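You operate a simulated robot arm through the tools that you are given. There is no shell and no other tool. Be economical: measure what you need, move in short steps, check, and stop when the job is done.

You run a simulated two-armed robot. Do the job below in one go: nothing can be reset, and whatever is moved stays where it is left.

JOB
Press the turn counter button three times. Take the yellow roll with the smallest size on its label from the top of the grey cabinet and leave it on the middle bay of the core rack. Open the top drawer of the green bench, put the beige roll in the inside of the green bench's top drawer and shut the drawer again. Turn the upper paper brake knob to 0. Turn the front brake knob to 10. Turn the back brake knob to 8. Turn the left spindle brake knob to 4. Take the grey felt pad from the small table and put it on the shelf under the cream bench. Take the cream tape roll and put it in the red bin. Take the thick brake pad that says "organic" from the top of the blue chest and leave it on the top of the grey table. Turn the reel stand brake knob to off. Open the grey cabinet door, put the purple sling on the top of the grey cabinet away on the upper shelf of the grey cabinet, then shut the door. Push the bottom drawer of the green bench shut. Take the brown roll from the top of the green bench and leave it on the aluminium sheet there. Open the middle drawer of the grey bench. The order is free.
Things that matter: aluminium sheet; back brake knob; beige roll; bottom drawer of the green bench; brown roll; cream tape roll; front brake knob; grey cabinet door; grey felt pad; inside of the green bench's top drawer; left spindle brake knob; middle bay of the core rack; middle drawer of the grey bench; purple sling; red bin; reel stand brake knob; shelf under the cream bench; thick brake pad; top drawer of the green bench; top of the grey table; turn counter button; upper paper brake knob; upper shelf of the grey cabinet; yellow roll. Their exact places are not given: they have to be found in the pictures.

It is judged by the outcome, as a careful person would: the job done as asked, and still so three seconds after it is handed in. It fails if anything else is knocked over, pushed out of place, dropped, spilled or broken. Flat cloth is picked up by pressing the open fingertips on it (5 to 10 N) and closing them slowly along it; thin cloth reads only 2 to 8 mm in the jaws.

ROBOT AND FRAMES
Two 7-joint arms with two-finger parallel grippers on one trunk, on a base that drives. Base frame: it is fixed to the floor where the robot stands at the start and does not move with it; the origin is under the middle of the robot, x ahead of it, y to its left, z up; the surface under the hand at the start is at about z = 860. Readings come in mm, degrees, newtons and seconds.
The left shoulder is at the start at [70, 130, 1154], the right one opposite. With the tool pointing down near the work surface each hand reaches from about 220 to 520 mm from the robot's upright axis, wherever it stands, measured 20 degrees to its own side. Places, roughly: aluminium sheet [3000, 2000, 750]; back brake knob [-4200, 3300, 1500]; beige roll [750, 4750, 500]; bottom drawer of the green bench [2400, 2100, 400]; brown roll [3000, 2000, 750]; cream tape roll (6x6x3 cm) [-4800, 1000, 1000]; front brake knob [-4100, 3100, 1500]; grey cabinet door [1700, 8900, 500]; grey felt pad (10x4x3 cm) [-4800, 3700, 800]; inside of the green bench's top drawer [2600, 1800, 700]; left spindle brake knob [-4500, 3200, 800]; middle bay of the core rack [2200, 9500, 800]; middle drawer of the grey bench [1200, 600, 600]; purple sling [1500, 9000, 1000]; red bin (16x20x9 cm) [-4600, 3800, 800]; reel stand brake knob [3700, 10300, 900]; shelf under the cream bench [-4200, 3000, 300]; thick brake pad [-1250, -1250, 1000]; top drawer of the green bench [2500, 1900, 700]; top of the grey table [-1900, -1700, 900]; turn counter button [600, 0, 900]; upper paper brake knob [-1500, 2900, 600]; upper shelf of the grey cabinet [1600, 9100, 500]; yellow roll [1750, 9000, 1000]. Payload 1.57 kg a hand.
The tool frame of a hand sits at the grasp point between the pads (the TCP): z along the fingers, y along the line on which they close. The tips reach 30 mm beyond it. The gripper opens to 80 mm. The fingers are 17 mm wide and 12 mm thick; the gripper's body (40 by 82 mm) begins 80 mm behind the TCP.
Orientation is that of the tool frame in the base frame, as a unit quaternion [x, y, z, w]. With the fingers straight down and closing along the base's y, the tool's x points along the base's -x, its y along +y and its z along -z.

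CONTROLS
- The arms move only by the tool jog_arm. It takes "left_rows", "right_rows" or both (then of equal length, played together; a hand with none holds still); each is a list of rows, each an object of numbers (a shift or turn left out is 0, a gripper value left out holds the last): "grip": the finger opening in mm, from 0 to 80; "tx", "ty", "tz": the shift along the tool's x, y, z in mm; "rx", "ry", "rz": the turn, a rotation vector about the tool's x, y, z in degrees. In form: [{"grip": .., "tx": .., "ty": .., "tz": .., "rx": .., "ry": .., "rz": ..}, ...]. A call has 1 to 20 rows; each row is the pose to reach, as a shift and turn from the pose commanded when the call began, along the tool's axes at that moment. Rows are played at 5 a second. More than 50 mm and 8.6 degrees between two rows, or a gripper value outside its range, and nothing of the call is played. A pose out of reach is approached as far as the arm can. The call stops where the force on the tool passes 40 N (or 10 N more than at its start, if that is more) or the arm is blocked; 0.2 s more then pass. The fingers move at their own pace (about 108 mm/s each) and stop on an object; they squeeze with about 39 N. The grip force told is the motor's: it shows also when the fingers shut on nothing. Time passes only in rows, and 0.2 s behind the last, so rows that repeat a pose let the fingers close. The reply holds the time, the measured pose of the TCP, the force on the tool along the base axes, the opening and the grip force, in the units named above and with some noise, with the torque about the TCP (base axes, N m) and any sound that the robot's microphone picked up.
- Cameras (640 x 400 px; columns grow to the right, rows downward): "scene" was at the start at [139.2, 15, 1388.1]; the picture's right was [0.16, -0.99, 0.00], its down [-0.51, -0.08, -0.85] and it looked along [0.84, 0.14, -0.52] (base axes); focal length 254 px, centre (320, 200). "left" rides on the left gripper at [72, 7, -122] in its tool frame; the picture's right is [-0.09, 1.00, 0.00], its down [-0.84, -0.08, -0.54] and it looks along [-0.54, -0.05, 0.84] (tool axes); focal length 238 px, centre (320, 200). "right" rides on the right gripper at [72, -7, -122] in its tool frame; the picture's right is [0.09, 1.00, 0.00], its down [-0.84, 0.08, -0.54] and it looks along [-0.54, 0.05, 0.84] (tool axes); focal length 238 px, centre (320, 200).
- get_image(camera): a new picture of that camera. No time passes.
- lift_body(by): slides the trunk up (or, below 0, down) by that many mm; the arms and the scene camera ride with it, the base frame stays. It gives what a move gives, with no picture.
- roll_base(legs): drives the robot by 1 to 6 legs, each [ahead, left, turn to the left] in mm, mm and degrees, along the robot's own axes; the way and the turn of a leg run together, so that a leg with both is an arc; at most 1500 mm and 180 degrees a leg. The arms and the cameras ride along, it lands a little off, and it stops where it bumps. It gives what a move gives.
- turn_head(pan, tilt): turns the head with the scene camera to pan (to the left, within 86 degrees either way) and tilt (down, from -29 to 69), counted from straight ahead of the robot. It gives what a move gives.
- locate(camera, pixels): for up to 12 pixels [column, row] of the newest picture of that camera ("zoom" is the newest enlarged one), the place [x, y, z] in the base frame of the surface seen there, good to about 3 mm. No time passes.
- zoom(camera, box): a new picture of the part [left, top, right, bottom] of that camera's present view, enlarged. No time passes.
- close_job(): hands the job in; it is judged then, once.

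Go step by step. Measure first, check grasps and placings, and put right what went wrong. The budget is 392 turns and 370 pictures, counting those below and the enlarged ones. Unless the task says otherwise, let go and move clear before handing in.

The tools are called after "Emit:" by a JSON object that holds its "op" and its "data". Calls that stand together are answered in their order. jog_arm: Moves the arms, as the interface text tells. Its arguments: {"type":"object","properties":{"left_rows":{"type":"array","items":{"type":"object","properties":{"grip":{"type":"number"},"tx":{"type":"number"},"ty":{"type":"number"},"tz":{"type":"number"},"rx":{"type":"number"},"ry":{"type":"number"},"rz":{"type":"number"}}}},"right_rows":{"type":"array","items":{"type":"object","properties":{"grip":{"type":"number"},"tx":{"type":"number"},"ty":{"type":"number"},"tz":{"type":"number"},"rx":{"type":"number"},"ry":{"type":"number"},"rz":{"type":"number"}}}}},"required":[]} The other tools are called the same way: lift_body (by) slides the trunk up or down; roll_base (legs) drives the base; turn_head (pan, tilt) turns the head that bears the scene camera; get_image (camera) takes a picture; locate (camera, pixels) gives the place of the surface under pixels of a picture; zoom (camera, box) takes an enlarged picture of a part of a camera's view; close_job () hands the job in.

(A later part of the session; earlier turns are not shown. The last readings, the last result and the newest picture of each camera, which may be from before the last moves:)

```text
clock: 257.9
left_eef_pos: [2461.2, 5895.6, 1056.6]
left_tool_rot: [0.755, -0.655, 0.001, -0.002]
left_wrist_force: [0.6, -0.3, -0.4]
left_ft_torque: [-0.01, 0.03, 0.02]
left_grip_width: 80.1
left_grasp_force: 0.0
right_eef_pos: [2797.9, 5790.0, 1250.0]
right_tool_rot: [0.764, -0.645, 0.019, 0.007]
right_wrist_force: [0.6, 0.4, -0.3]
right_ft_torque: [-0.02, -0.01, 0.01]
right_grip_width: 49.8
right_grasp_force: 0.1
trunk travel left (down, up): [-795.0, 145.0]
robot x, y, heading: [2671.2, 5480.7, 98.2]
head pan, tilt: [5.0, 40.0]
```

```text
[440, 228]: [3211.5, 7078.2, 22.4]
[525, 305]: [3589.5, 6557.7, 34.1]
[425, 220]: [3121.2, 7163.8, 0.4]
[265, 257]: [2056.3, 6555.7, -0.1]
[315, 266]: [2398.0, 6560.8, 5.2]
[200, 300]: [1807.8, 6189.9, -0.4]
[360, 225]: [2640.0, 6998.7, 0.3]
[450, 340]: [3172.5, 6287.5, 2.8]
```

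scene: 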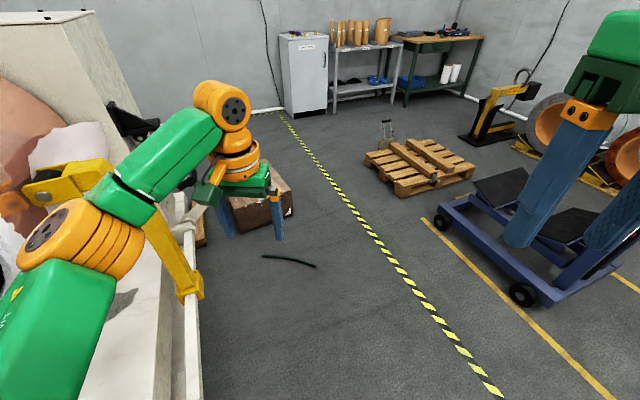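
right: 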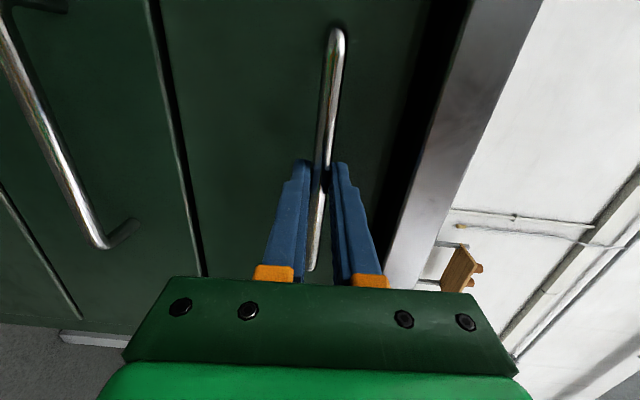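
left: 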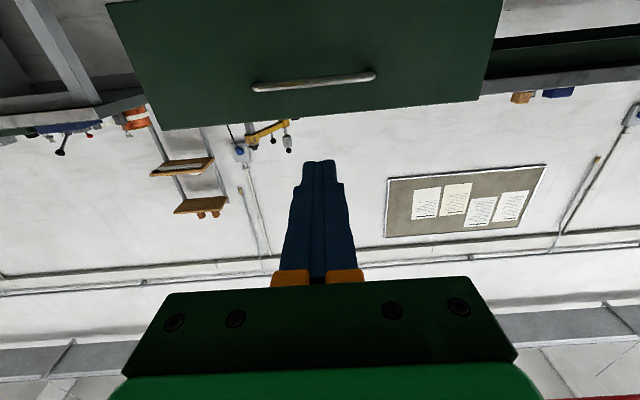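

The gap between box and pallet is about 830 mm wide, centred on the tape. I'll turn square (123.6°), slide right onto the tape line and drive through.

Emit:
{"op": "roll_base", "data": {"legs": [[0, 0, 25.4], [0, -780, 0], [1250, 0, 0], [1200, 0, 0]]}}

Emit:
{"op": "turn_head", "data": {"pan": -10, "tilt": 30}}

Emit:
{"op": "get_image", "data": {"camera": "scene"}}

```text
clock: 274.9
left_eef_pos: [1709.2, 8296.2, 1057.5]
left_tool_rot: [0.865, -0.501, 0.0, -0.002]
left_wrist_force: [-0.1, -0.1, 0.6]
left_ft_torque: [0.01, -0.01, -0.01]
left_grip_width: 79.9
left_grasp_force: 0.0
right_eef_pos: [2061.8, 8322.8, 1251.9]
right_tool_rot: [0.872, -0.49, 0.02, 0.004]
right_wrist_force: [0.0, -0.6, 0.3]
right_ft_torque: [0.01, -0.02, 0.02]
right_grip_width: 50.0
right_grasp_force: 0.1
trunk travel left (down, up): [-795.0, 145.0]
robot x, y, heading: [2061.0, 7994.4, 120.0]
head pan, tilt: [5.0, 40.0]
```

```text
clock: 275.7
left_eef_pos: [1709.0, 8296.5, 1056.9]
left_tool_rot: [0.865, -0.502, 0.0, -0.002]
left_wrist_force: [0.0, -0.1, -0.6]
left_ft_torque: [0.0, -0.01, 0.03]
left_grip_width: 79.9
left_grasp_force: 0.1
right_eef_pos: [2061.0, 8323.7, 1251.7]
right_tool_rot: [0.872, -0.49, 0.02, 0.003]
right_wrist_force: [-0.6, -0.3, 0.6]
right_ft_torque: [-0.01, 0.0, -0.01]
right_grip_width: 49.8
right_grasp_force: 0.1
trunk travel left (down, up): [-795.0, 145.0]
robot x, y, heading: [2061.4, 7993.7, 119.8]
head pan, tilt: [-10.0, 30.0]
```

```text
260 pictures are left
```

scene: 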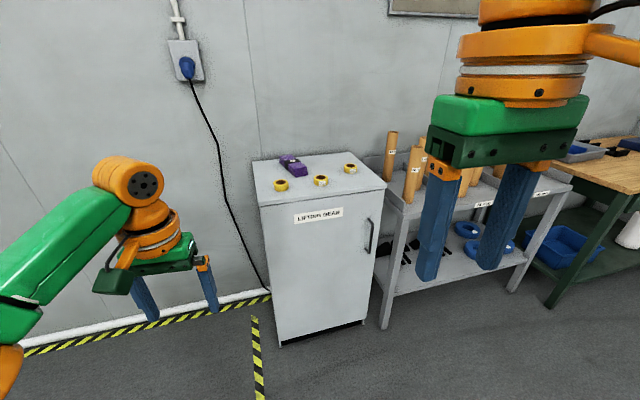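

Emit:
{"op": "zoom", "data": {"camera": "scene", "box": [245, 140, 395, 240]}}

Emit:
{"op": "locate", "data": {"camera": "scene", "pixels": [[281, 182], [321, 178], [350, 167], [293, 166], [372, 222], [372, 245], [260, 205], [386, 187], [318, 215], [255, 162], [345, 150], [367, 318]]}}

```text
4.00 times, centred on (320, 190) of scene
```

zoom: 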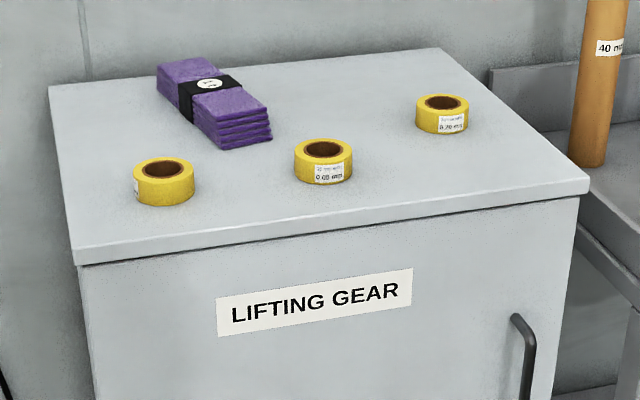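

```text
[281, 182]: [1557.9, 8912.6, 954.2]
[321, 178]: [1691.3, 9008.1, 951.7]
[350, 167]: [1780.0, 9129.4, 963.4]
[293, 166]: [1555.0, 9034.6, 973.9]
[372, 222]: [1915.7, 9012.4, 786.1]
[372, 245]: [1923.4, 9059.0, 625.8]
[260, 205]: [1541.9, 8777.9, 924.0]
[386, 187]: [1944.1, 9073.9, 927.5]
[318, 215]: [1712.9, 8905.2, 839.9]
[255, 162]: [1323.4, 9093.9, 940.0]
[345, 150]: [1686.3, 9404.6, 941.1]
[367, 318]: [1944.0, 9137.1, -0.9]
```

The three yellow rolls have size labels I must read; two show about 0.05 and 0.20 mm. I'll square up to the cabinet and get closer.

Emit:
{"op": "roll_base", "data": {"legs": [[0, 0, 6], [0, -290, 0], [450, 0, 0]]}}

Emit:
{"op": "turn_head", "data": {"pan": 0, "tilt": 40}}

Emit:
{"op": "get_image", "data": {"camera": "scene"}}

Emit:
{"op": "get_image", "data": {"camera": "left"}}

```text
clock: 280.6
left_eef_pos: [1643.1, 8797.0, 1058.3]
left_tool_rot: [0.892, -0.453, -0.001, -0.001]
left_wrist_force: [0.2, 0.7, -0.3]
left_ft_torque: [0.01, -0.01, 0.01]
left_grip_width: 80.1
left_grasp_force: 0.0
right_eef_pos: [1990.6, 8862.8, 1251.0]
right_tool_rot: [0.897, -0.441, 0.019, 0.002]
right_wrist_force: [0.0, 0.2, 0.3]
right_ft_torque: [0.02, 0.02, 0.01]
right_grip_width: 50.2
right_grasp_force: 0.1
trunk travel left (down, up): [-795.0, 145.0]
robot x, y, heading: [2022.9, 8538.3, 126.5]
head pan, tilt: [-10.0, 30.0]
```

```text
clock: 281.3
left_eef_pos: [1642.5, 8797.8, 1057.2]
left_tool_rot: [0.891, -0.453, 0.0, -0.002]
left_wrist_force: [-1.4, -0.4, -0.1]
left_ft_torque: [-0.02, -0.01, 0.0]
left_grip_width: 80.0
left_grasp_force: 0.0
right_eef_pos: [1989.9, 8863.5, 1250.5]
right_tool_rot: [0.897, -0.441, 0.021, 0.002]
right_wrist_force: [0.6, 0.0, -0.7]
right_ft_torque: [0.03, 0.0, -0.02]
right_grip_width: 50.3
right_grasp_force: 0.0
trunk travel left (down, up): [-795.0, 145.0]
robot x, y, heading: [2023.3, 8540.2, 126.0]
head pan, tilt: [0.0, 40.0]
```

```text
258 pictures are left
```

scene: 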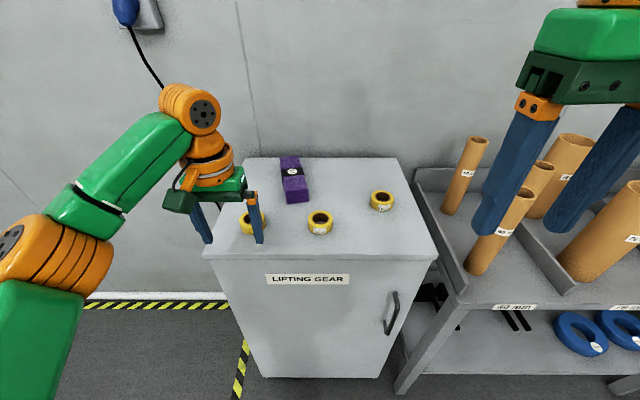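

```text
257 pictures are left
```

left: 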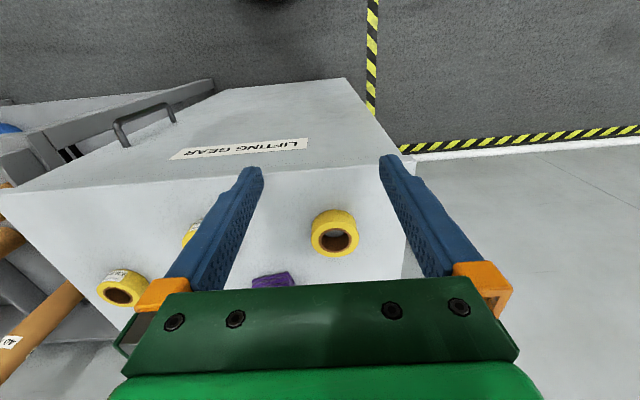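

Emit:
{"op": "zoom", "data": {"camera": "scene", "box": [300, 180, 400, 245]}}

Emit:
{"op": "zoom", "data": {"camera": "scene", "box": [230, 200, 280, 240]}}

Emit:
{"op": "zoom", "data": {"camera": "left", "box": [300, 190, 380, 270]}}

Emit:
{"op": "locate", "data": {"camera": "scene", "pixels": [[381, 193], [321, 215], [252, 214], [291, 172], [393, 315], [282, 190], [296, 195], [370, 230]]}}

```text
6.15 times, centred on (350, 212) of scene
```

zoom: 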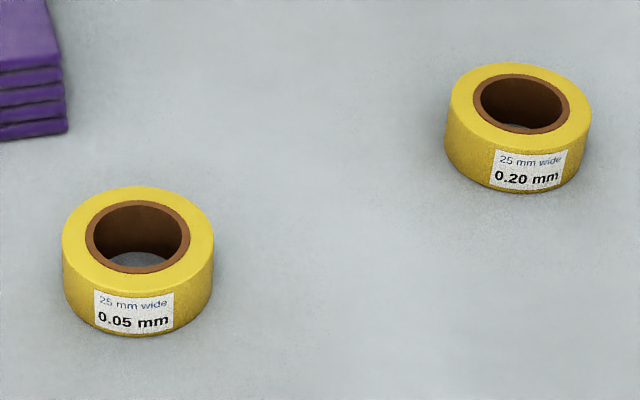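

```text
10.00 times, centred on (255, 220) of scene
```

zoom: 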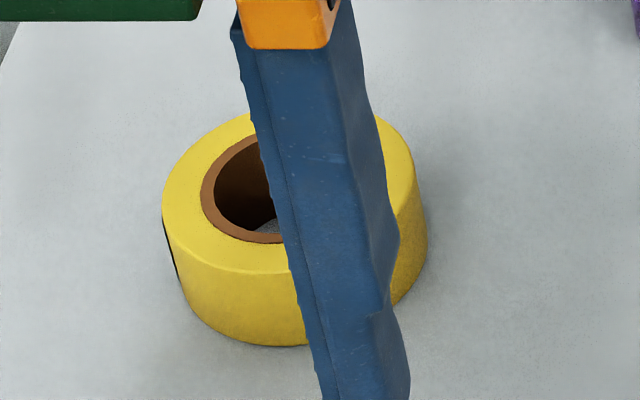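

```text
5.00 times, centred on (340, 230) of left
```

zoom: 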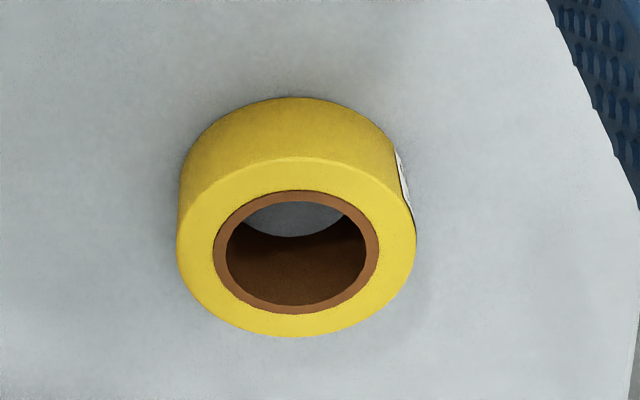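

```text
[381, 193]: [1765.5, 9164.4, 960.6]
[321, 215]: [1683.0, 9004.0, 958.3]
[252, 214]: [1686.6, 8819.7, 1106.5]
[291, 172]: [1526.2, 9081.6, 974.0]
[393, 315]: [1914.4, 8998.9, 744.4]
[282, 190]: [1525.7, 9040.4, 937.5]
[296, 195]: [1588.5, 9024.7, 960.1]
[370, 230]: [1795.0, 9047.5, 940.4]
```

The middle roll says 0.05 mm and the right one 0.20 mm; the left roll's label faces left. I'll roll ahead 130 mm and turn the left hand so its camera looks at that side.

Emit:
{"op": "roll_base", "data": {"legs": [[130, 0, 0]]}}

Emit:
{"op": "jog_arm", "data": {"left_rows": [{"rz": 8.5}, {"rz": 17}, {"rz": 25.5}, {"rz": 34}, {"rz": 42.5}, {"rz": 51}, {"rz": 59.5}, {"rz": 68}, {"rz": 76.5}, {"rz": 85}, {"rz": 90}]}}

Emit:
{"op": "get_image", "data": {"camera": "left"}}

```text
clock: 282.6
left_eef_pos: [1567.8, 8898.8, 1058.2]
left_tool_rot: [0.892, -0.452, -0.002, -0.003]
left_wrist_force: [-0.1, -0.4, 0.4]
left_ft_torque: [0.02, -0.01, 0.0]
left_grip_width: 80.1
left_grasp_force: 0.1
right_eef_pos: [1913.6, 8963.8, 1251.7]
right_tool_rot: [0.898, -0.441, 0.018, 0.001]
right_wrist_force: [0.4, 0.1, -0.4]
right_ft_torque: [0.02, 0.0, -0.03]
right_grip_width: 50.4
right_grasp_force: 0.1
trunk travel left (down, up): [-795.0, 145.0]
robot x, y, heading: [1946.0, 8642.7, 126.2]
head pan, tilt: [0.0, 40.0]
```

```text
clock: 285.0
left_eef_pos: [1566.4, 8901.1, 1056.3]
left_tool_rot: [-0.309, 0.951, 0.001, 0.001]
left_wrist_force: [0.8, -0.1, 0.8]
left_ft_torque: [0.01, 0.03, -0.03]
left_grip_width: 80.1
left_grasp_force: 0.0
right_eef_pos: [1912.6, 8967.5, 1250.6]
right_tool_rot: [0.898, -0.441, 0.02, 0.002]
right_wrist_force: [0.4, 0.0, -0.6]
right_ft_torque: [-0.01, 0.03, -0.03]
right_grip_width: 50.1
right_grasp_force: 0.1
trunk travel left (down, up): [-795.0, 145.0]
robot x, y, heading: [1949.7, 8638.8, 126.3]
head pan, tilt: [0.0, 40.0]
```

```text
253 pictures are left
```

left: 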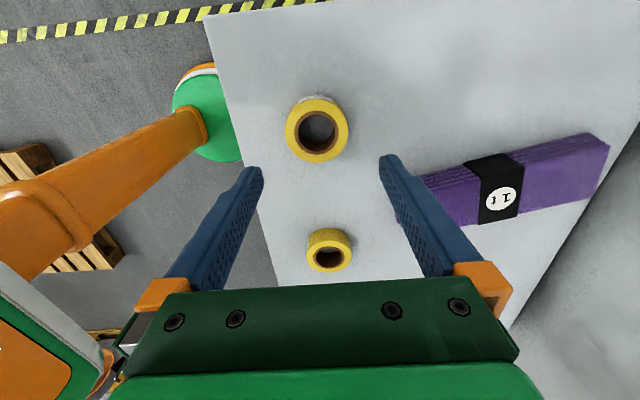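

The label is just out of view on the roll's far side. I'll move the hand left 120 mm and tilt it to look more sideways.

Emit:
{"op": "jog_arm", "data": {"left_rows": [{"tx": 40, "ry": -7}, {"tx": 80, "ry": -14}, {"tx": 120, "ry": -20}, {"tx": 120, "ry": -20}]}}

Emit:
{"op": "get_image", "data": {"camera": "left"}}

```text
clock: 286.0
left_eef_pos: [1467.2, 8829.8, 1055.2]
left_tool_rot: [-0.306, 0.935, 0.056, 0.168]
left_wrist_force: [0.3, -1.0, -0.6]
left_ft_torque: [0.04, -0.02, 0.01]
left_grip_width: 79.6
left_grasp_force: 0.1
right_eef_pos: [1913.1, 8967.0, 1250.8]
right_tool_rot: [0.897, -0.441, 0.02, 0.003]
right_wrist_force: [-0.2, 1.0, 0.4]
right_ft_torque: [-0.03, 0.01, -0.02]
right_grip_width: 49.9
right_grasp_force: 0.0
trunk travel left (down, up): [-795.0, 145.0]
robot x, y, heading: [1946.3, 8638.6, 126.4]
head pan, tilt: [0.0, 40.0]
```

```text
252 pictures are left
```

left: 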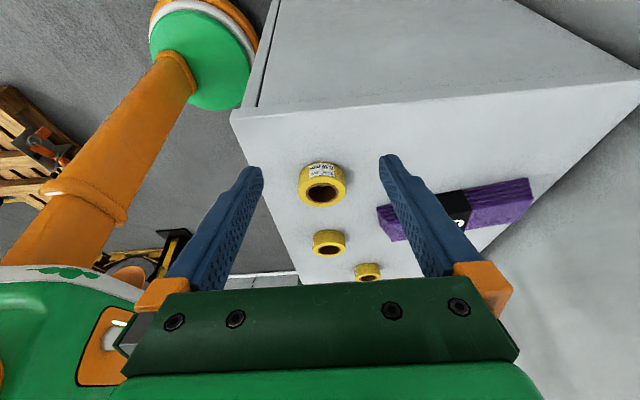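

Emit:
{"op": "zoom", "data": {"camera": "left", "box": [295, 155, 350, 205]}}

```text
8.00 times, centred on (322, 180) of left
```

zoom: 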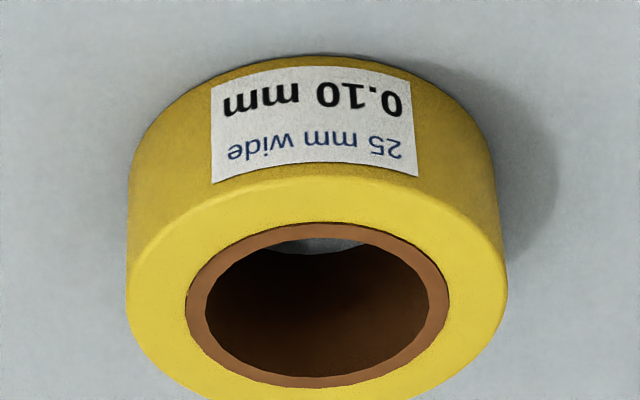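

The left roll says 0.10 mm, so the smallest is the middle one (0.05 mm) near (1683,9006). I'll bring the right hand above it.

Emit:
{"op": "jog_arm", "data": {"right_rows": [{"tx": -34, "ty": 33, "grip": 80}, {"tx": -68, "ty": 66}, {"tx": -102, "ty": 99}, {"tx": -136, "ty": 132}, {"tx": -168, "ty": 163}, {"tx": -168, "ty": 163, "tz": 45}, {"tx": -168, "ty": 163, "tz": 90}, {"tx": -168, "ty": 163, "tz": 135}, {"tx": -168, "ty": 163, "tz": 180}, {"tx": -168, "ty": 163, "tz": 215}, {"tx": -168, "ty": 163, "tz": 215}]}}

Emit:
{"op": "get_image", "data": {"camera": "right"}}

Emit:
{"op": "get_image", "data": {"camera": "scene"}}

```text
clock: 288.4
left_eef_pos: [1466.5, 8829.8, 1055.4]
left_tool_rot: [-0.307, 0.936, 0.055, 0.167]
left_wrist_force: [-0.4, -0.6, -0.3]
left_ft_torque: [0.0, 0.01, 0.02]
left_grip_width: 79.9
left_grasp_force: 0.1
right_eef_pos: [1692.7, 8993.8, 1027.9]
right_tool_rot: [0.897, -0.441, 0.02, 0.001]
right_wrist_force: [-0.1, -0.2, 0.0]
right_ft_torque: [-0.01, 0.01, -0.02]
right_grip_width: 80.0
right_grasp_force: 0.0
right hand out of reach, approached as far as the arm can: row 2, 3, 4, 5, 6, 7, 8, 9, 10, 11
trunk travel left (down, up): [-795.0, 145.0]
robot x, y, heading: [1945.0, 8639.3, 126.5]
head pan, tilt: [0.0, 40.0]
```

```text
250 pictures are left
```

right: 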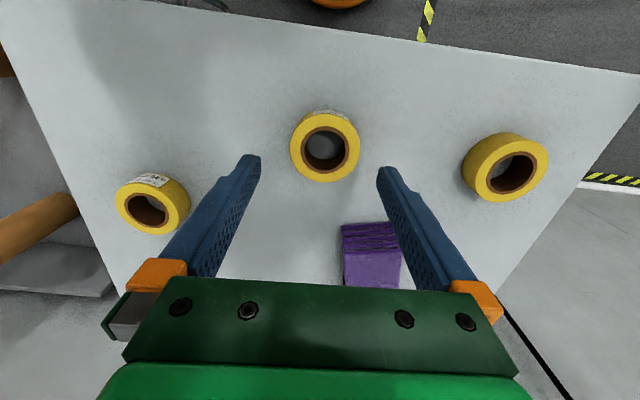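

```text
249 pictures are left
```

scene: 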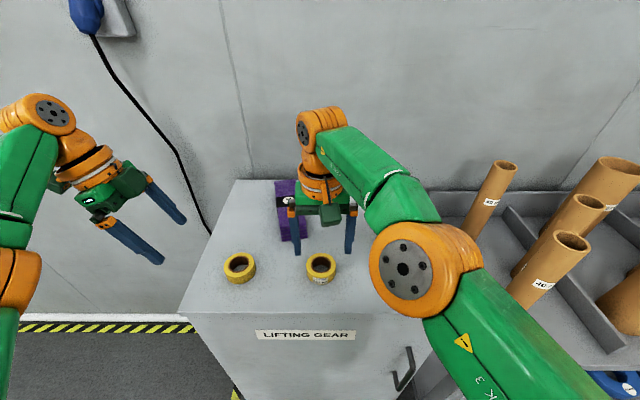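

Emit:
{"op": "locate", "data": {"camera": "right", "pixels": [[295, 147], [356, 146], [326, 122], [325, 176], [325, 150], [328, 250]]}}

```text
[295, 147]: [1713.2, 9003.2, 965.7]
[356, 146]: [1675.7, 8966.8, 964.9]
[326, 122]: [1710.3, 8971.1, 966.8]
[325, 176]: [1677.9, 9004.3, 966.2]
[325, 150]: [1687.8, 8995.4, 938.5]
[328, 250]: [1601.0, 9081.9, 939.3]
```

The roll's centre is (1694,8986). I'll correct 7 mm back and 3 mm left, descend, grip and lift.

Emit:
{"op": "jog_arm", "data": {"right_rows": [{"tx": 7, "ty": 3, "tz": 10}, {"tx": 7, "ty": 3, "tz": 35}, {"tx": 6, "ty": 3, "tz": 54}, {"tx": 6, "ty": 3, "tz": 54, "grip": 65}, {"tx": 6, "ty": 3, "tz": 54, "grip": 40}, {"tx": 6, "ty": 3, "tz": 54, "grip": 40}, {"tx": 6, "ty": 3, "tz": 54, "grip": 40}, {"tx": 6, "ty": 3, "tz": 40}, {"tx": 6, "ty": 3, "tz": 10}, {"tx": 6, "ty": 3, "tz": -30}]}}

Emit:
{"op": "get_image", "data": {"camera": "right"}}

Emit:
{"op": "turn_head", "data": {"pan": -35, "tilt": 35}}

Emit:
{"op": "get_image", "data": {"camera": "scene"}}

```text
clock: 290.6
left_eef_pos: [1467.1, 8830.0, 1054.4]
left_tool_rot: [-0.306, 0.936, 0.056, 0.167]
left_wrist_force: [-0.8, 0.5, -0.2]
left_ft_torque: [0.03, 0.0, -0.01]
left_grip_width: 80.0
left_grasp_force: 0.1
right_eef_pos: [1697.5, 8983.9, 1061.7]
right_tool_rot: [0.898, -0.441, 0.021, 0.001]
right_wrist_force: [0.6, -0.1, -1.0]
right_ft_torque: [0.01, -0.03, 0.01]
right_grip_width: 56.4
right_grasp_force: 39.0
right hand out of reach, approached as far as the arm can: row 10
trunk travel left (down, up): [-795.0, 145.0]
robot x, y, heading: [1947.2, 8639.0, 126.2]
head pan, tilt: [0.0, 40.0]
```

```text
248 pictures are left
```

right: 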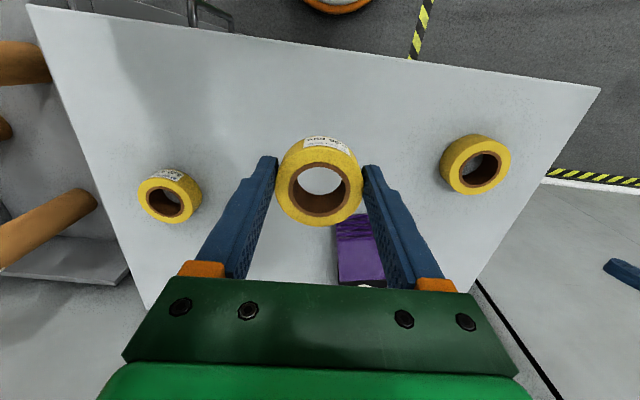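

```text
clock: 291.6
left_eef_pos: [1467.4, 8831.3, 1054.7]
left_tool_rot: [-0.306, 0.936, 0.056, 0.167]
left_wrist_force: [-0.2, -0.7, 0.4]
left_ft_torque: [0.01, 0.02, 0.04]
left_grip_width: 79.9
left_grasp_force: 0.1
right_eef_pos: [1697.1, 8984.9, 1060.0]
right_tool_rot: [0.898, -0.44, 0.02, 0.002]
right_wrist_force: [-0.1, -0.1, -0.9]
right_ft_torque: [-0.01, 0.01, -0.01]
right_grip_width: 56.4
right_grasp_force: 38.9
trunk travel left (down, up): [-795.0, 145.0]
robot x, y, heading: [1943.0, 8639.6, 126.5]
head pan, tilt: [-35.0, 35.0]
```

```text
247 pictures are left
```

scene: 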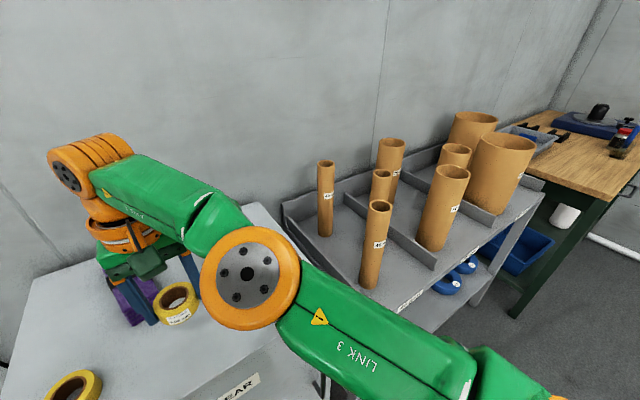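

The roll is held (56.4 mm). The rack to the right has two dividers making three bays. I'll zoom to find free floor in the middle bay.

Emit:
{"op": "zoom", "data": {"camera": "scene", "box": [280, 100, 560, 320]}}

Emit:
{"op": "locate", "data": {"camera": "scene", "pixels": [[400, 215], [415, 225], [435, 245], [440, 268], [400, 295], [490, 232], [405, 235], [385, 190], [470, 200], [440, 200], [410, 190], [495, 215]]}}

```text
1.82 times, centred on (420, 210) of scene
```

zoom: 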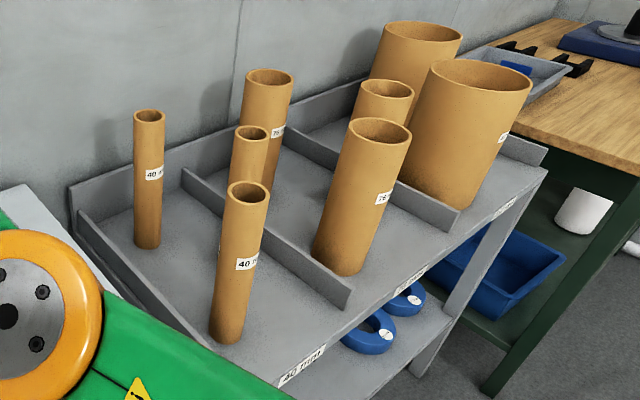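

```text
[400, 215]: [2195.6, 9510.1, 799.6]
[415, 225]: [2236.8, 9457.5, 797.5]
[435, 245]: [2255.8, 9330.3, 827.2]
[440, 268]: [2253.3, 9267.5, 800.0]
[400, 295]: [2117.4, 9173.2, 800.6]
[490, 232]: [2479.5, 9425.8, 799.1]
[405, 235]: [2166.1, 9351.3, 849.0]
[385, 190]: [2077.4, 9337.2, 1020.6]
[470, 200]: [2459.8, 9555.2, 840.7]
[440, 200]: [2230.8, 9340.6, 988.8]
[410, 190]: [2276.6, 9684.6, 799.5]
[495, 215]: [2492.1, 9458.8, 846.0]
```

The middle bay's floor is z≈800. Its free part is to the right of the tube labelled 75, around (2352,9437). I'll back off, move right in front of the rack and look again.

Emit:
{"op": "roll_base", "data": {"legs": [[-350, 0, 0], [0, -640, 0]]}}

Emit:
{"op": "turn_head", "data": {"pan": -5, "tilt": 35}}

Emit:
{"op": "get_image", "data": {"camera": "scene"}}

Emit:
{"op": "get_image", "data": {"camera": "right"}}

```text
clock: 297.1
left_eef_pos: [2191.4, 8928.1, 1054.4]
left_tool_rot: [-0.307, 0.935, 0.056, 0.167]
left_wrist_force: [0.0, 0.0, 1.1]
left_ft_torque: [0.01, 0.01, -0.01]
left_grip_width: 79.8
left_grasp_force: 0.0
right_eef_pos: [2420.1, 9082.0, 1060.8]
right_tool_rot: [0.898, -0.44, 0.021, 0.002]
right_wrist_force: [0.0, 0.5, -0.6]
right_ft_torque: [-0.01, 0.04, -0.02]
right_grip_width: 56.2
right_grasp_force: 39.3
trunk travel left (down, up): [-795.0, 145.0]
robot x, y, heading: [2671.0, 8736.8, 126.4]
head pan, tilt: [-35.0, 35.0]
```

```text
clock: 298.0
left_eef_pos: [2191.3, 8929.1, 1055.4]
left_tool_rot: [-0.305, 0.936, 0.055, 0.166]
left_wrist_force: [0.2, -0.2, 0.4]
left_ft_torque: [0.02, 0.01, 0.01]
left_grip_width: 80.2
left_grasp_force: 0.0
right_eef_pos: [2422.2, 9083.8, 1061.6]
right_tool_rot: [0.898, -0.44, 0.021, 0.003]
right_wrist_force: [-0.8, 0.1, -0.3]
right_ft_torque: [-0.02, 0.0, -0.01]
right_grip_width: 56.2
right_grasp_force: 39.1
trunk travel left (down, up): [-795.0, 145.0]
robot x, y, heading: [2673.0, 8740.5, 126.4]
head pan, tilt: [-5.0, 35.0]
```

```text
245 pictures are left
```

scene: 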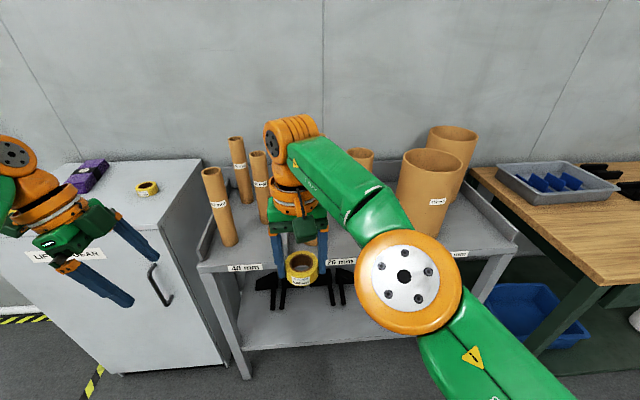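

```text
244 pictures are left
```

right: 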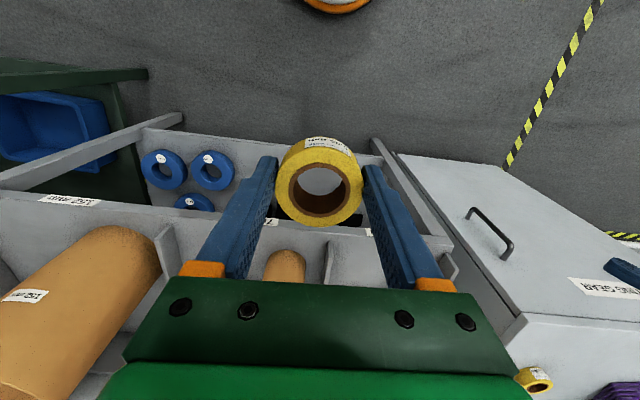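

Emit:
{"op": "locate", "data": {"camera": "right", "pixels": [[163, 235], [178, 270], [330, 250], [335, 280], [285, 256], [283, 275], [210, 222], [205, 240], [300, 240], [120, 250], [235, 280]]}}

Emit:
{"op": "zoom", "data": {"camera": "right", "box": [100, 200, 360, 300]}}

```text
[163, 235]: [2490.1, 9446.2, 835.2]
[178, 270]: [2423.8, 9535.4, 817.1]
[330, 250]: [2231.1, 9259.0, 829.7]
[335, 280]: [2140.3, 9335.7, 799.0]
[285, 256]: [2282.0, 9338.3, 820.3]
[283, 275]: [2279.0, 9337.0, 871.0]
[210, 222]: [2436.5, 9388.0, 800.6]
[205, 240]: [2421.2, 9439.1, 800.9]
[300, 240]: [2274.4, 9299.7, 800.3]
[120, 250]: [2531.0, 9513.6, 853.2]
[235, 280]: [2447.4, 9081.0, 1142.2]
```

```text
2.46 times, centred on (230, 250) of right
```

zoom: 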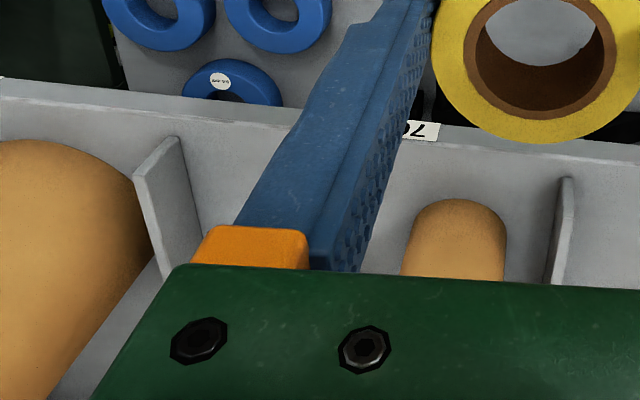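

The place for the roll is about (2385,9424) on the middle bay. The left hand would hit the 40 mm tubes, so I'll draw it back and straighten it first.

Emit:
{"op": "jog_arm", "data": {"left_rows": [{"ty": -45, "ry": 7}, {"ty": -90, "ry": 14}, {"ty": -135, "ry": 20}, {"ty": -175, "ry": 20, "tz": -20}, {"ty": -200, "ry": 20, "tz": -40}]}}

Emit:
{"op": "jog_arm", "data": {"left_rows": [{"rz": -8.5}, {"rz": -17}, {"rz": -25.5}, {"rz": -34}, {"rz": -42.5}, {"rz": -51}, {"rz": -59.5}, {"rz": -68}, {"rz": -76.5}, {"rz": -85}, {"rz": -90}]}}

Emit:
{"op": "roll_base", "data": {"legs": [[0, -169, 0], [200, 0, 0]]}}

Emit:
{"op": "get_image", "data": {"camera": "right"}}

Emit:
{"op": "get_image", "data": {"camera": "scene"}}

```text
clock: 299.2
left_eef_pos: [2300.4, 8759.0, 1087.1]
left_tool_rot: [-0.311, 0.95, -0.008, 0.006]
left_wrist_force: [0.5, -1.0, 3.7]
left_ft_torque: [0.09, 0.02, 0.01]
left_grip_width: 79.9
left_grasp_force: 0.0
right_eef_pos: [2421.0, 9082.1, 1060.5]
right_tool_rot: [0.898, -0.439, 0.021, 0.002]
right_wrist_force: [0.1, 0.8, -1.4]
right_ft_torque: [-0.03, -0.03, 0.0]
right_grip_width: 55.9
right_grasp_force: 38.9
trunk travel left (down, up): [-795.0, 145.0]
robot x, y, heading: [2672.3, 8737.4, 126.3]
head pan, tilt: [-5.0, 35.0]
```

```text
clock: 301.6
left_eef_pos: [2298.9, 8759.5, 1090.7]
left_tool_rot: [0.893, -0.451, 0.0, -0.002]
left_wrist_force: [0.5, 0.0, 1.4]
left_ft_torque: [0.0, 0.03, 0.02]
left_grip_width: 80.0
left_grasp_force: 0.0
right_eef_pos: [2421.6, 9082.5, 1061.5]
right_tool_rot: [0.898, -0.439, 0.02, 0.001]
right_wrist_force: [0.2, 0.0, 0.3]
right_ft_torque: [0.01, 0.03, 0.01]
right_grip_width: 55.8
right_grasp_force: 38.1
trunk travel left (down, up): [-795.0, 145.0]
robot x, y, heading: [2670.9, 8740.8, 126.2]
head pan, tilt: [-5.0, 35.0]
```

```text
clock: 304.3
left_eef_pos: [2318.6, 9012.7, 1091.8]
left_tool_rot: [0.893, -0.45, 0.0, -0.002]
left_wrist_force: [-0.2, -0.4, 0.4]
left_ft_torque: [0.03, 0.0, -0.01]
left_grip_width: 79.9
left_grasp_force: 0.0
right_eef_pos: [2440.0, 9339.0, 1063.4]
right_tool_rot: [0.899, -0.437, 0.019, 0.001]
right_wrist_force: [-0.7, -0.8, -0.8]
right_ft_torque: [-0.03, 0.0, 0.0]
right_grip_width: 56.2
right_grasp_force: 39.6
trunk travel left (down, up): [-795.0, 145.0]
robot x, y, heading: [2690.0, 8996.3, 126.8]
head pan, tilt: [-5.0, 35.0]
```

```text
242 pictures are left
```

right: 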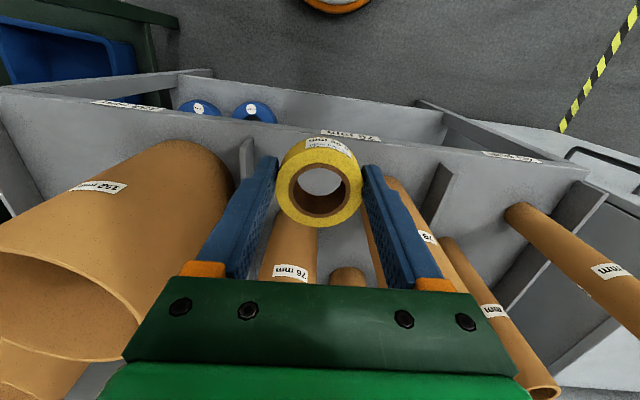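

```text
241 pictures are left
```

scene: 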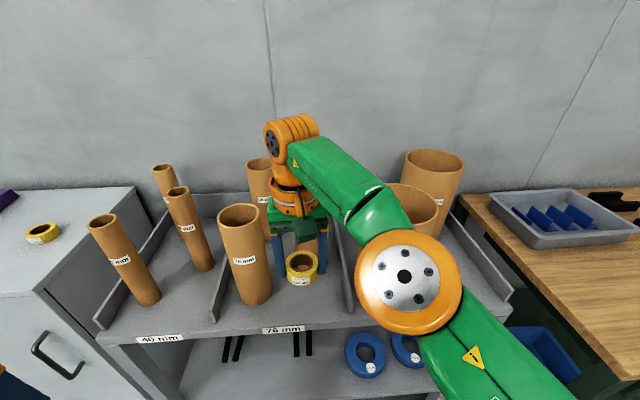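

Emit:
{"op": "locate", "data": {"camera": "right", "pixels": [[290, 238], [345, 270], [400, 210], [285, 272], [248, 150], [438, 185], [320, 145], [235, 195], [300, 225]]}}

Emit:
{"op": "zoom", "data": {"camera": "scene", "box": [180, 140, 400, 340]}}

Emit:
{"op": "locate", "data": {"camera": "scene", "pixels": [[300, 318], [255, 250], [330, 300], [345, 280], [262, 175], [240, 212], [310, 300]]}}

```text
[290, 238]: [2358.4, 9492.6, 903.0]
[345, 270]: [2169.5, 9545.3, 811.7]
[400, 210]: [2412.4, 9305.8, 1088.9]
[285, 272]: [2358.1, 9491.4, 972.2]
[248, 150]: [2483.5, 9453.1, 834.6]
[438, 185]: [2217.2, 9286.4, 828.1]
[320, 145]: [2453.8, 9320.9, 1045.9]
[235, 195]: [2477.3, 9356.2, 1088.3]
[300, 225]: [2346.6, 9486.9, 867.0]
```

```text
2.00 times, centred on (290, 240) of scene
```

zoom: 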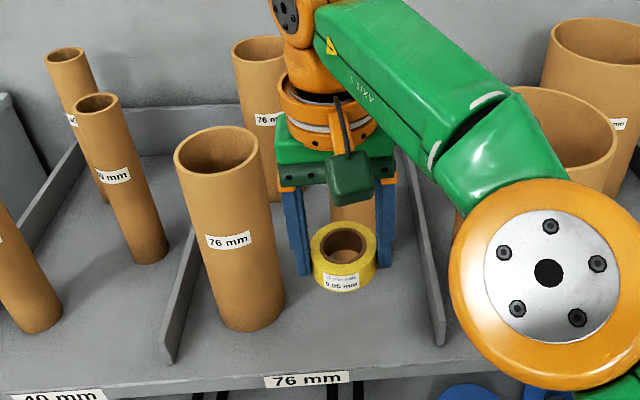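

```text
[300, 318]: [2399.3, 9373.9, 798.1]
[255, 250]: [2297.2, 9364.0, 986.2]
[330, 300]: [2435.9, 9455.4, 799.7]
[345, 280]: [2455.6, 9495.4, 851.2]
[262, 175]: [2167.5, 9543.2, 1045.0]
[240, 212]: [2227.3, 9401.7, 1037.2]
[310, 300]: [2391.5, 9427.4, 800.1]
```

A second tube stands behind the free spot, so I'll aim for (2390,9416), about 80 mm in front of it. I'll check my elbow's position relative to the big tube before lowering.

Emit:
{"op": "locate", "data": {"camera": "scene", "pixels": [[405, 278], [450, 260], [340, 190], [400, 235], [420, 180], [440, 170], [410, 215]]}}

```text
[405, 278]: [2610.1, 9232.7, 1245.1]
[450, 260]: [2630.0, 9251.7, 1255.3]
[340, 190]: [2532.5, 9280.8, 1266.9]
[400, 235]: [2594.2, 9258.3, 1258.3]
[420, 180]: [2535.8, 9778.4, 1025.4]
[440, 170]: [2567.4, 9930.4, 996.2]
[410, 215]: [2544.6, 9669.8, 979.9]
```

Emit:
{"op": "roll_base", "data": {"legs": [[90, -4, 0]]}}

Emit:
{"op": "lift_body", "data": {"by": -200}}

Emit:
{"op": "get_image", "data": {"camera": "right"}}

Emit:
{"op": "get_image", "data": {"camera": "scene"}}

```text
clock: 305.4
left_eef_pos: [2269.3, 9088.8, 1092.6]
left_tool_rot: [0.894, -0.449, -0.002, -0.003]
left_wrist_force: [-0.5, -0.2, -0.3]
left_ft_torque: [0.03, -0.02, 0.02]
left_grip_width: 80.0
left_grasp_force: 0.1
right_eef_pos: [2390.4, 9413.4, 1062.3]
right_tool_rot: [0.899, -0.437, 0.018, 0.001]
right_wrist_force: [0.0, -0.1, -1.3]
right_ft_torque: [0.02, -0.02, -0.01]
right_grip_width: 55.7
right_grasp_force: 38.9
trunk travel left (down, up): [-795.0, 145.0]
robot x, y, heading: [2640.2, 9072.2, 126.7]
head pan, tilt: [-5.0, 35.0]
```

```text
clock: 307.6
left_eef_pos: [2266.6, 9091.8, 892.0]
left_tool_rot: [0.893, -0.449, 0.001, -0.002]
left_wrist_force: [0.0, 0.3, 0.5]
left_ft_torque: [0.01, 0.02, 0.0]
left_grip_width: 79.8
left_grasp_force: 0.1
right_eef_pos: [2386.9, 9415.7, 859.6]
right_tool_rot: [0.899, -0.437, 0.019, 0.002]
right_wrist_force: [-0.2, -0.5, -0.4]
right_ft_torque: [0.0, -0.01, -0.03]
right_grip_width: 55.7
right_grasp_force: 39.1
trunk travel left (down, up): [-595.0, 345.0]
robot x, y, heading: [2641.5, 9073.6, 126.6]
head pan, tilt: [-5.0, 35.0]
```

```text
239 pictures are left
```

right: 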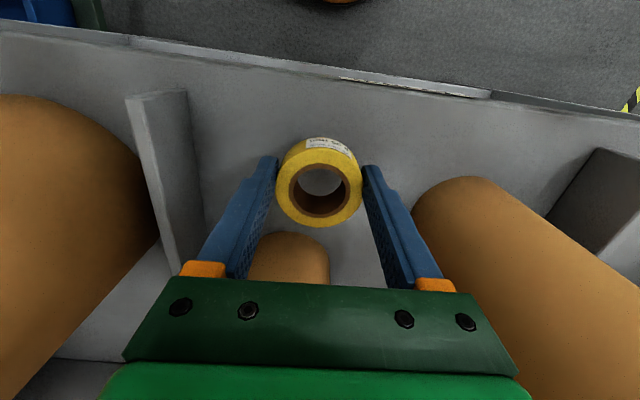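

```text
238 pictures are left
```

scene: 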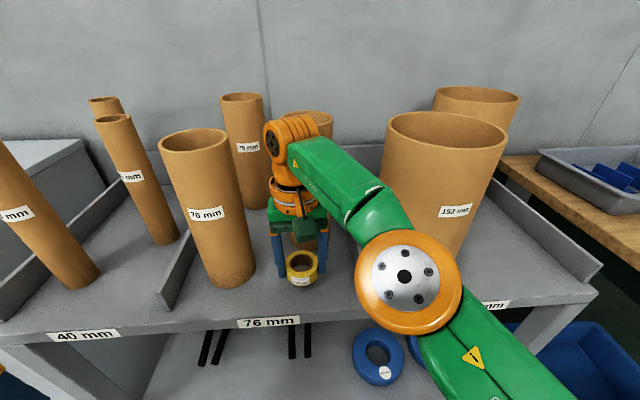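

Everything is clear around the hand. I'll lower the last 24 mm and release.

Emit:
{"op": "jog_arm", "data": {"right_rows": [{"tz": 12}, {"tz": 20}, {"tz": 24}, {"tz": 24}, {"tz": 24, "grip": 60}, {"tz": 24, "grip": 68}, {"tz": 24, "grip": 68}]}}

Emit:
{"op": "get_image", "data": {"camera": "right"}}

```text
clock: 309.2
left_eef_pos: [2266.6, 9092.9, 891.2]
left_tool_rot: [0.894, -0.449, 0.0, -0.002]
left_wrist_force: [-0.2, 0.6, 0.6]
left_ft_torque: [0.01, 0.02, 0.01]
left_grip_width: 80.1
left_grasp_force: 0.1
right_eef_pos: [2387.6, 9417.2, 835.0]
right_tool_rot: [0.899, -0.437, 0.019, 0.001]
right_wrist_force: [-0.1, 0.1, -0.3]
right_ft_torque: [0.01, -0.02, 0.01]
right_grip_width: 68.0
right_grasp_force: 0.0
trunk travel left (down, up): [-595.0, 345.0]
robot x, y, heading: [2641.5, 9076.0, 127.0]
head pan, tilt: [-5.0, 35.0]
```

```text
237 pictures are left
```

right: 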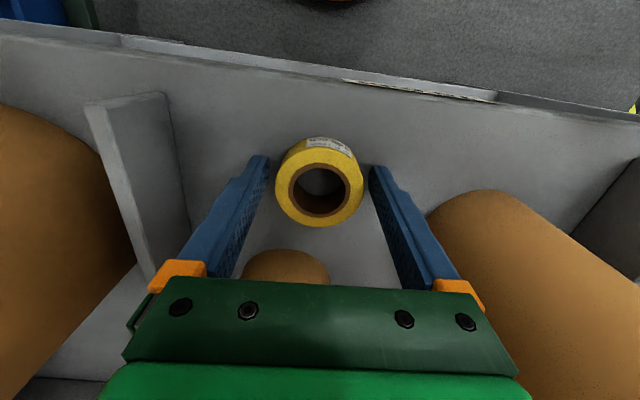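

The roll stands on the middle bay. I'll raise up, back away, and look right toward the reel stand on the green bench.

Emit:
{"op": "lift_body", "data": {"by": 230}}

Emit:
{"op": "roll_base", "data": {"legs": [[-350, 0, 0], [0, -700, -20]]}}

Emit:
{"op": "turn_head", "data": {"pan": -15, "tilt": 30}}

Emit:
{"op": "get_image", "data": {"camera": "scene"}}

```text
clock: 311.6
left_eef_pos: [2267.9, 9093.3, 1122.4]
left_tool_rot: [0.893, -0.449, 0.0, -0.002]
left_wrist_force: [0.1, -0.1, 0.4]
left_ft_torque: [0.02, 0.0, 0.0]
left_grip_width: 79.6
left_grasp_force: 0.0
right_eef_pos: [2387.7, 9416.3, 1065.1]
right_tool_rot: [0.899, -0.438, 0.02, 0.001]
right_wrist_force: [0.1, -0.2, 0.1]
right_ft_torque: [0.01, -0.01, -0.03]
right_grip_width: 68.1
right_grasp_force: 0.0
trunk travel left (down, up): [-825.0, 115.0]
robot x, y, heading: [2639.6, 9073.5, 126.8]
head pan, tilt: [-5.0, 35.0]
```

```text
clock: 317.3
left_eef_pos: [3125.3, 9251.3, 1121.4]
left_tool_rot: [0.801, -0.598, 0.001, -0.002]
left_wrist_force: [-0.3, -0.8, 0.2]
left_ft_torque: [0.0, 0.01, 0.02]
left_grip_width: 79.9
left_grasp_force: 0.0
right_eef_pos: [3349.0, 9516.3, 1065.2]
right_tool_rot: [0.809, -0.587, 0.019, 0.004]
right_wrist_force: [0.3, -0.6, 0.3]
right_ft_torque: [0.02, -0.03, -0.01]
right_grip_width: 68.0
right_grasp_force: 0.0
trunk travel left (down, up): [-825.0, 115.0]
robot x, y, heading: [3473.7, 9107.9, 106.5]
head pan, tilt: [-5.0, 35.0]
```

```text
clock: 318.0
left_eef_pos: [3124.9, 9252.7, 1121.6]
left_tool_rot: [0.801, -0.598, 0.001, -0.002]
left_wrist_force: [0.5, 1.2, 0.7]
left_ft_torque: [-0.02, 0.02, 0.0]
left_grip_width: 79.9
left_grasp_force: 0.1
right_eef_pos: [3349.1, 9513.9, 1065.6]
right_tool_rot: [0.81, -0.587, 0.018, 0.005]
right_wrist_force: [-0.4, -0.9, -0.6]
right_ft_torque: [-0.03, 0.0, -0.01]
right_grip_width: 67.9
right_grasp_force: 0.1
trunk travel left (down, up): [-825.0, 115.0]
robot x, y, heading: [3469.8, 9105.1, 106.5]
head pan, tilt: [-15.0, 30.0]
```

```text
236 pictures are left
```

scene: 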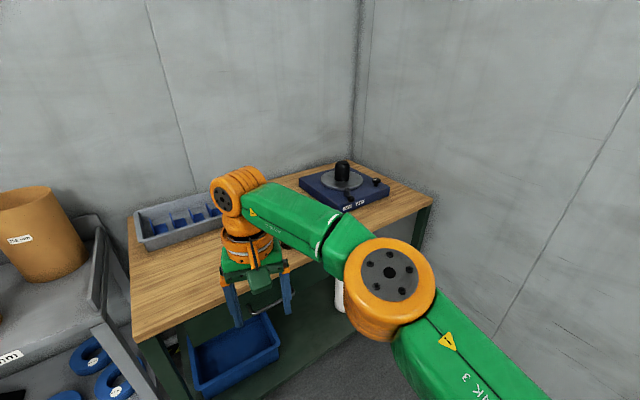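

The blue device with a spindle at (345,185) is likely the reel stand. I'll zoom in and measure.

Emit:
{"op": "zoom", "data": {"camera": "scene", "box": [290, 145, 410, 220]}}

Emit:
{"op": "locate", "data": {"camera": "scene", "pixels": [[376, 182], [342, 170], [358, 204], [320, 180], [345, 190], [430, 200], [135, 335], [376, 186]]}}

```text
5.33 times, centred on (350, 182) of scene
```

zoom: 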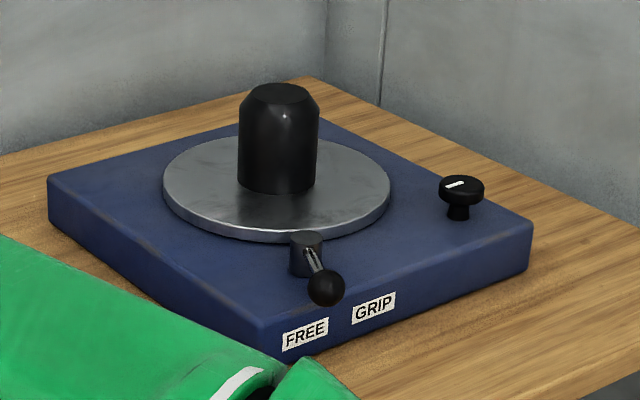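

```text
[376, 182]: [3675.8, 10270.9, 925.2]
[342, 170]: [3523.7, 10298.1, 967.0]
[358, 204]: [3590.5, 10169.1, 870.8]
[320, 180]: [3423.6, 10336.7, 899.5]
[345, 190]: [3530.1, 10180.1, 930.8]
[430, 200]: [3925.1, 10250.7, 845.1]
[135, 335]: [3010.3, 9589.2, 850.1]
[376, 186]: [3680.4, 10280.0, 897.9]
```

The brake knob is the small black one at about (3677,10273,925). I'll check the right wall's position, then approach.

Emit:
{"op": "locate", "data": {"camera": "scene", "pixels": [[500, 250], [600, 200], [450, 230], [560, 380], [410, 180]]}}

Emit:
{"op": "roll_base", "data": {"legs": [[0, 0, 20], [0, -600, 0]]}}

Emit:
{"op": "get_image", "data": {"camera": "scene"}}

```text
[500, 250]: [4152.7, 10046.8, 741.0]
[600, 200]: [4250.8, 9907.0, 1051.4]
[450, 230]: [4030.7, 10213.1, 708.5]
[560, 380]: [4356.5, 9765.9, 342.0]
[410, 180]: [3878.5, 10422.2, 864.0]
```

```text
clock: 322.4
left_eef_pos: [3578.1, 9481.6, 1120.5]
left_tool_rot: [0.892, -0.452, 0.001, -0.003]
left_wrist_force: [0.5, 0.8, 0.0]
left_ft_torque: [0.01, 0.02, -0.02]
left_grip_width: 79.8
left_grasp_force: 0.0
right_eef_pos: [3700.1, 9803.6, 1065.9]
right_tool_rot: [0.898, -0.44, 0.021, 0.002]
right_wrist_force: [-1.3, 0.9, 1.4]
right_ft_torque: [0.0, -0.02, -0.03]
right_grip_width: 67.9
right_grasp_force: 0.1
trunk travel left (down, up): [-825.0, 115.0]
robot x, y, heading: [3950.1, 9461.9, 126.6]
head pan, tilt: [-15.0, 30.0]
```

```text
234 pictures are left
```

scene: 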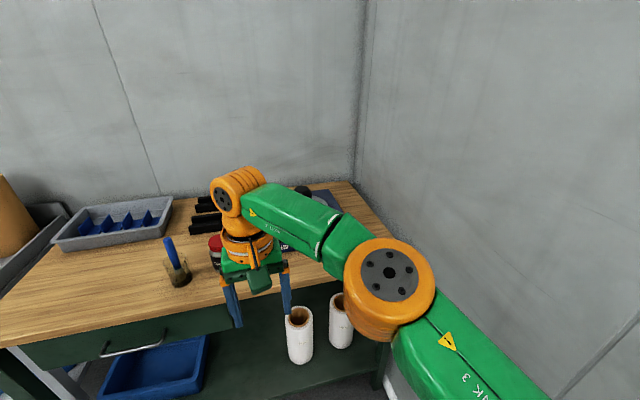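

The wall is at s≈9265, leaving room. I'll move 130 mm right and 400 mm forward, shifting the hand right by 125 mm.

Emit:
{"op": "jog_arm", "data": {"right_rows": [{"ty": -42, "tz": -15}, {"ty": -84, "tz": -30}, {"ty": -125, "tz": -40}]}}

Emit:
{"op": "roll_base", "data": {"legs": [[0, -130, 0], [390, 0, 0]]}}

Emit:
{"op": "turn_head", "data": {"pan": -10, "tilt": 45}}

Emit:
{"op": "get_image", "data": {"camera": "scene"}}

Emit:
{"op": "get_image", "data": {"camera": "right"}}

```text
clock: 323.2
left_eef_pos: [3579.9, 9482.4, 1122.7]
left_tool_rot: [0.892, -0.452, 0.0, -0.003]
left_wrist_force: [0.0, 0.5, -0.2]
left_ft_torque: [0.0, 0.04, -0.02]
left_grip_width: 79.8
left_grasp_force: 0.2
right_eef_pos: [3797.7, 9882.7, 1106.5]
right_tool_rot: [0.898, -0.44, 0.02, 0.003]
right_wrist_force: [0.8, 0.4, 0.2]
right_ft_torque: [-0.02, -0.02, 0.0]
right_grip_width: 67.9
right_grasp_force: 0.1
trunk travel left (down, up): [-825.0, 115.0]
robot x, y, heading: [3952.1, 9463.8, 126.5]
head pan, tilt: [-15.0, 30.0]
```

```text
clock: 326.6
left_eef_pos: [3450.0, 9877.2, 1122.8]
left_tool_rot: [0.892, -0.452, -0.001, -0.002]
left_wrist_force: [-0.2, 0.1, 0.7]
left_ft_torque: [0.04, -0.01, -0.02]
left_grip_width: 80.0
left_grasp_force: 0.0
right_eef_pos: [3668.2, 10276.9, 1106.8]
right_tool_rot: [0.898, -0.44, 0.02, 0.002]
right_wrist_force: [-0.2, -0.1, 0.0]
right_ft_torque: [-0.04, 0.0, -0.05]
right_grip_width: 68.1
right_grasp_force: 0.1
trunk travel left (down, up): [-825.0, 115.0]
robot x, y, heading: [3819.6, 9858.4, 126.5]
head pan, tilt: [-15.0, 30.0]
```

```text
clock: 327.4
left_eef_pos: [3449.8, 9878.8, 1122.5]
left_tool_rot: [0.892, -0.452, 0.0, -0.002]
left_wrist_force: [0.1, 0.0, 0.4]
left_ft_torque: [-0.02, -0.02, -0.02]
left_grip_width: 80.1
left_grasp_force: 0.0
right_eef_pos: [3665.9, 10280.0, 1106.4]
right_tool_rot: [0.898, -0.44, 0.02, 0.002]
right_wrist_force: [0.1, -0.1, -0.1]
right_ft_torque: [-0.01, -0.01, -0.01]
right_grip_width: 67.8
right_grasp_force: 0.0
trunk travel left (down, up): [-825.0, 115.0]
robot x, y, heading: [3823.8, 9858.3, 126.4]
head pan, tilt: [-10.0, 45.0]
```

```text
233 pictures are left
```

scene: 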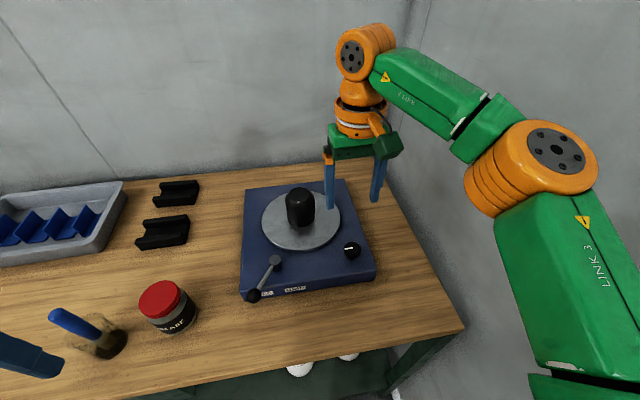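

```text
232 pictures are left
```

right: 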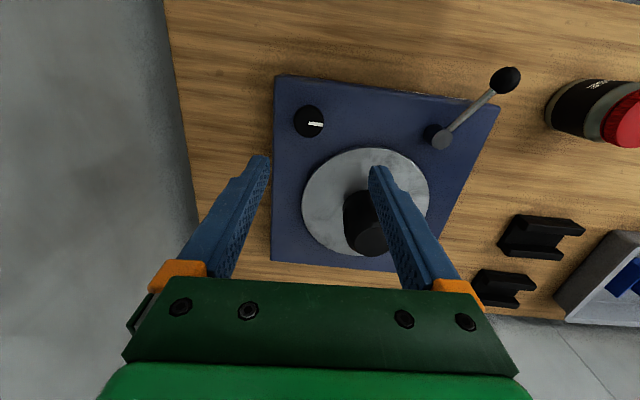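

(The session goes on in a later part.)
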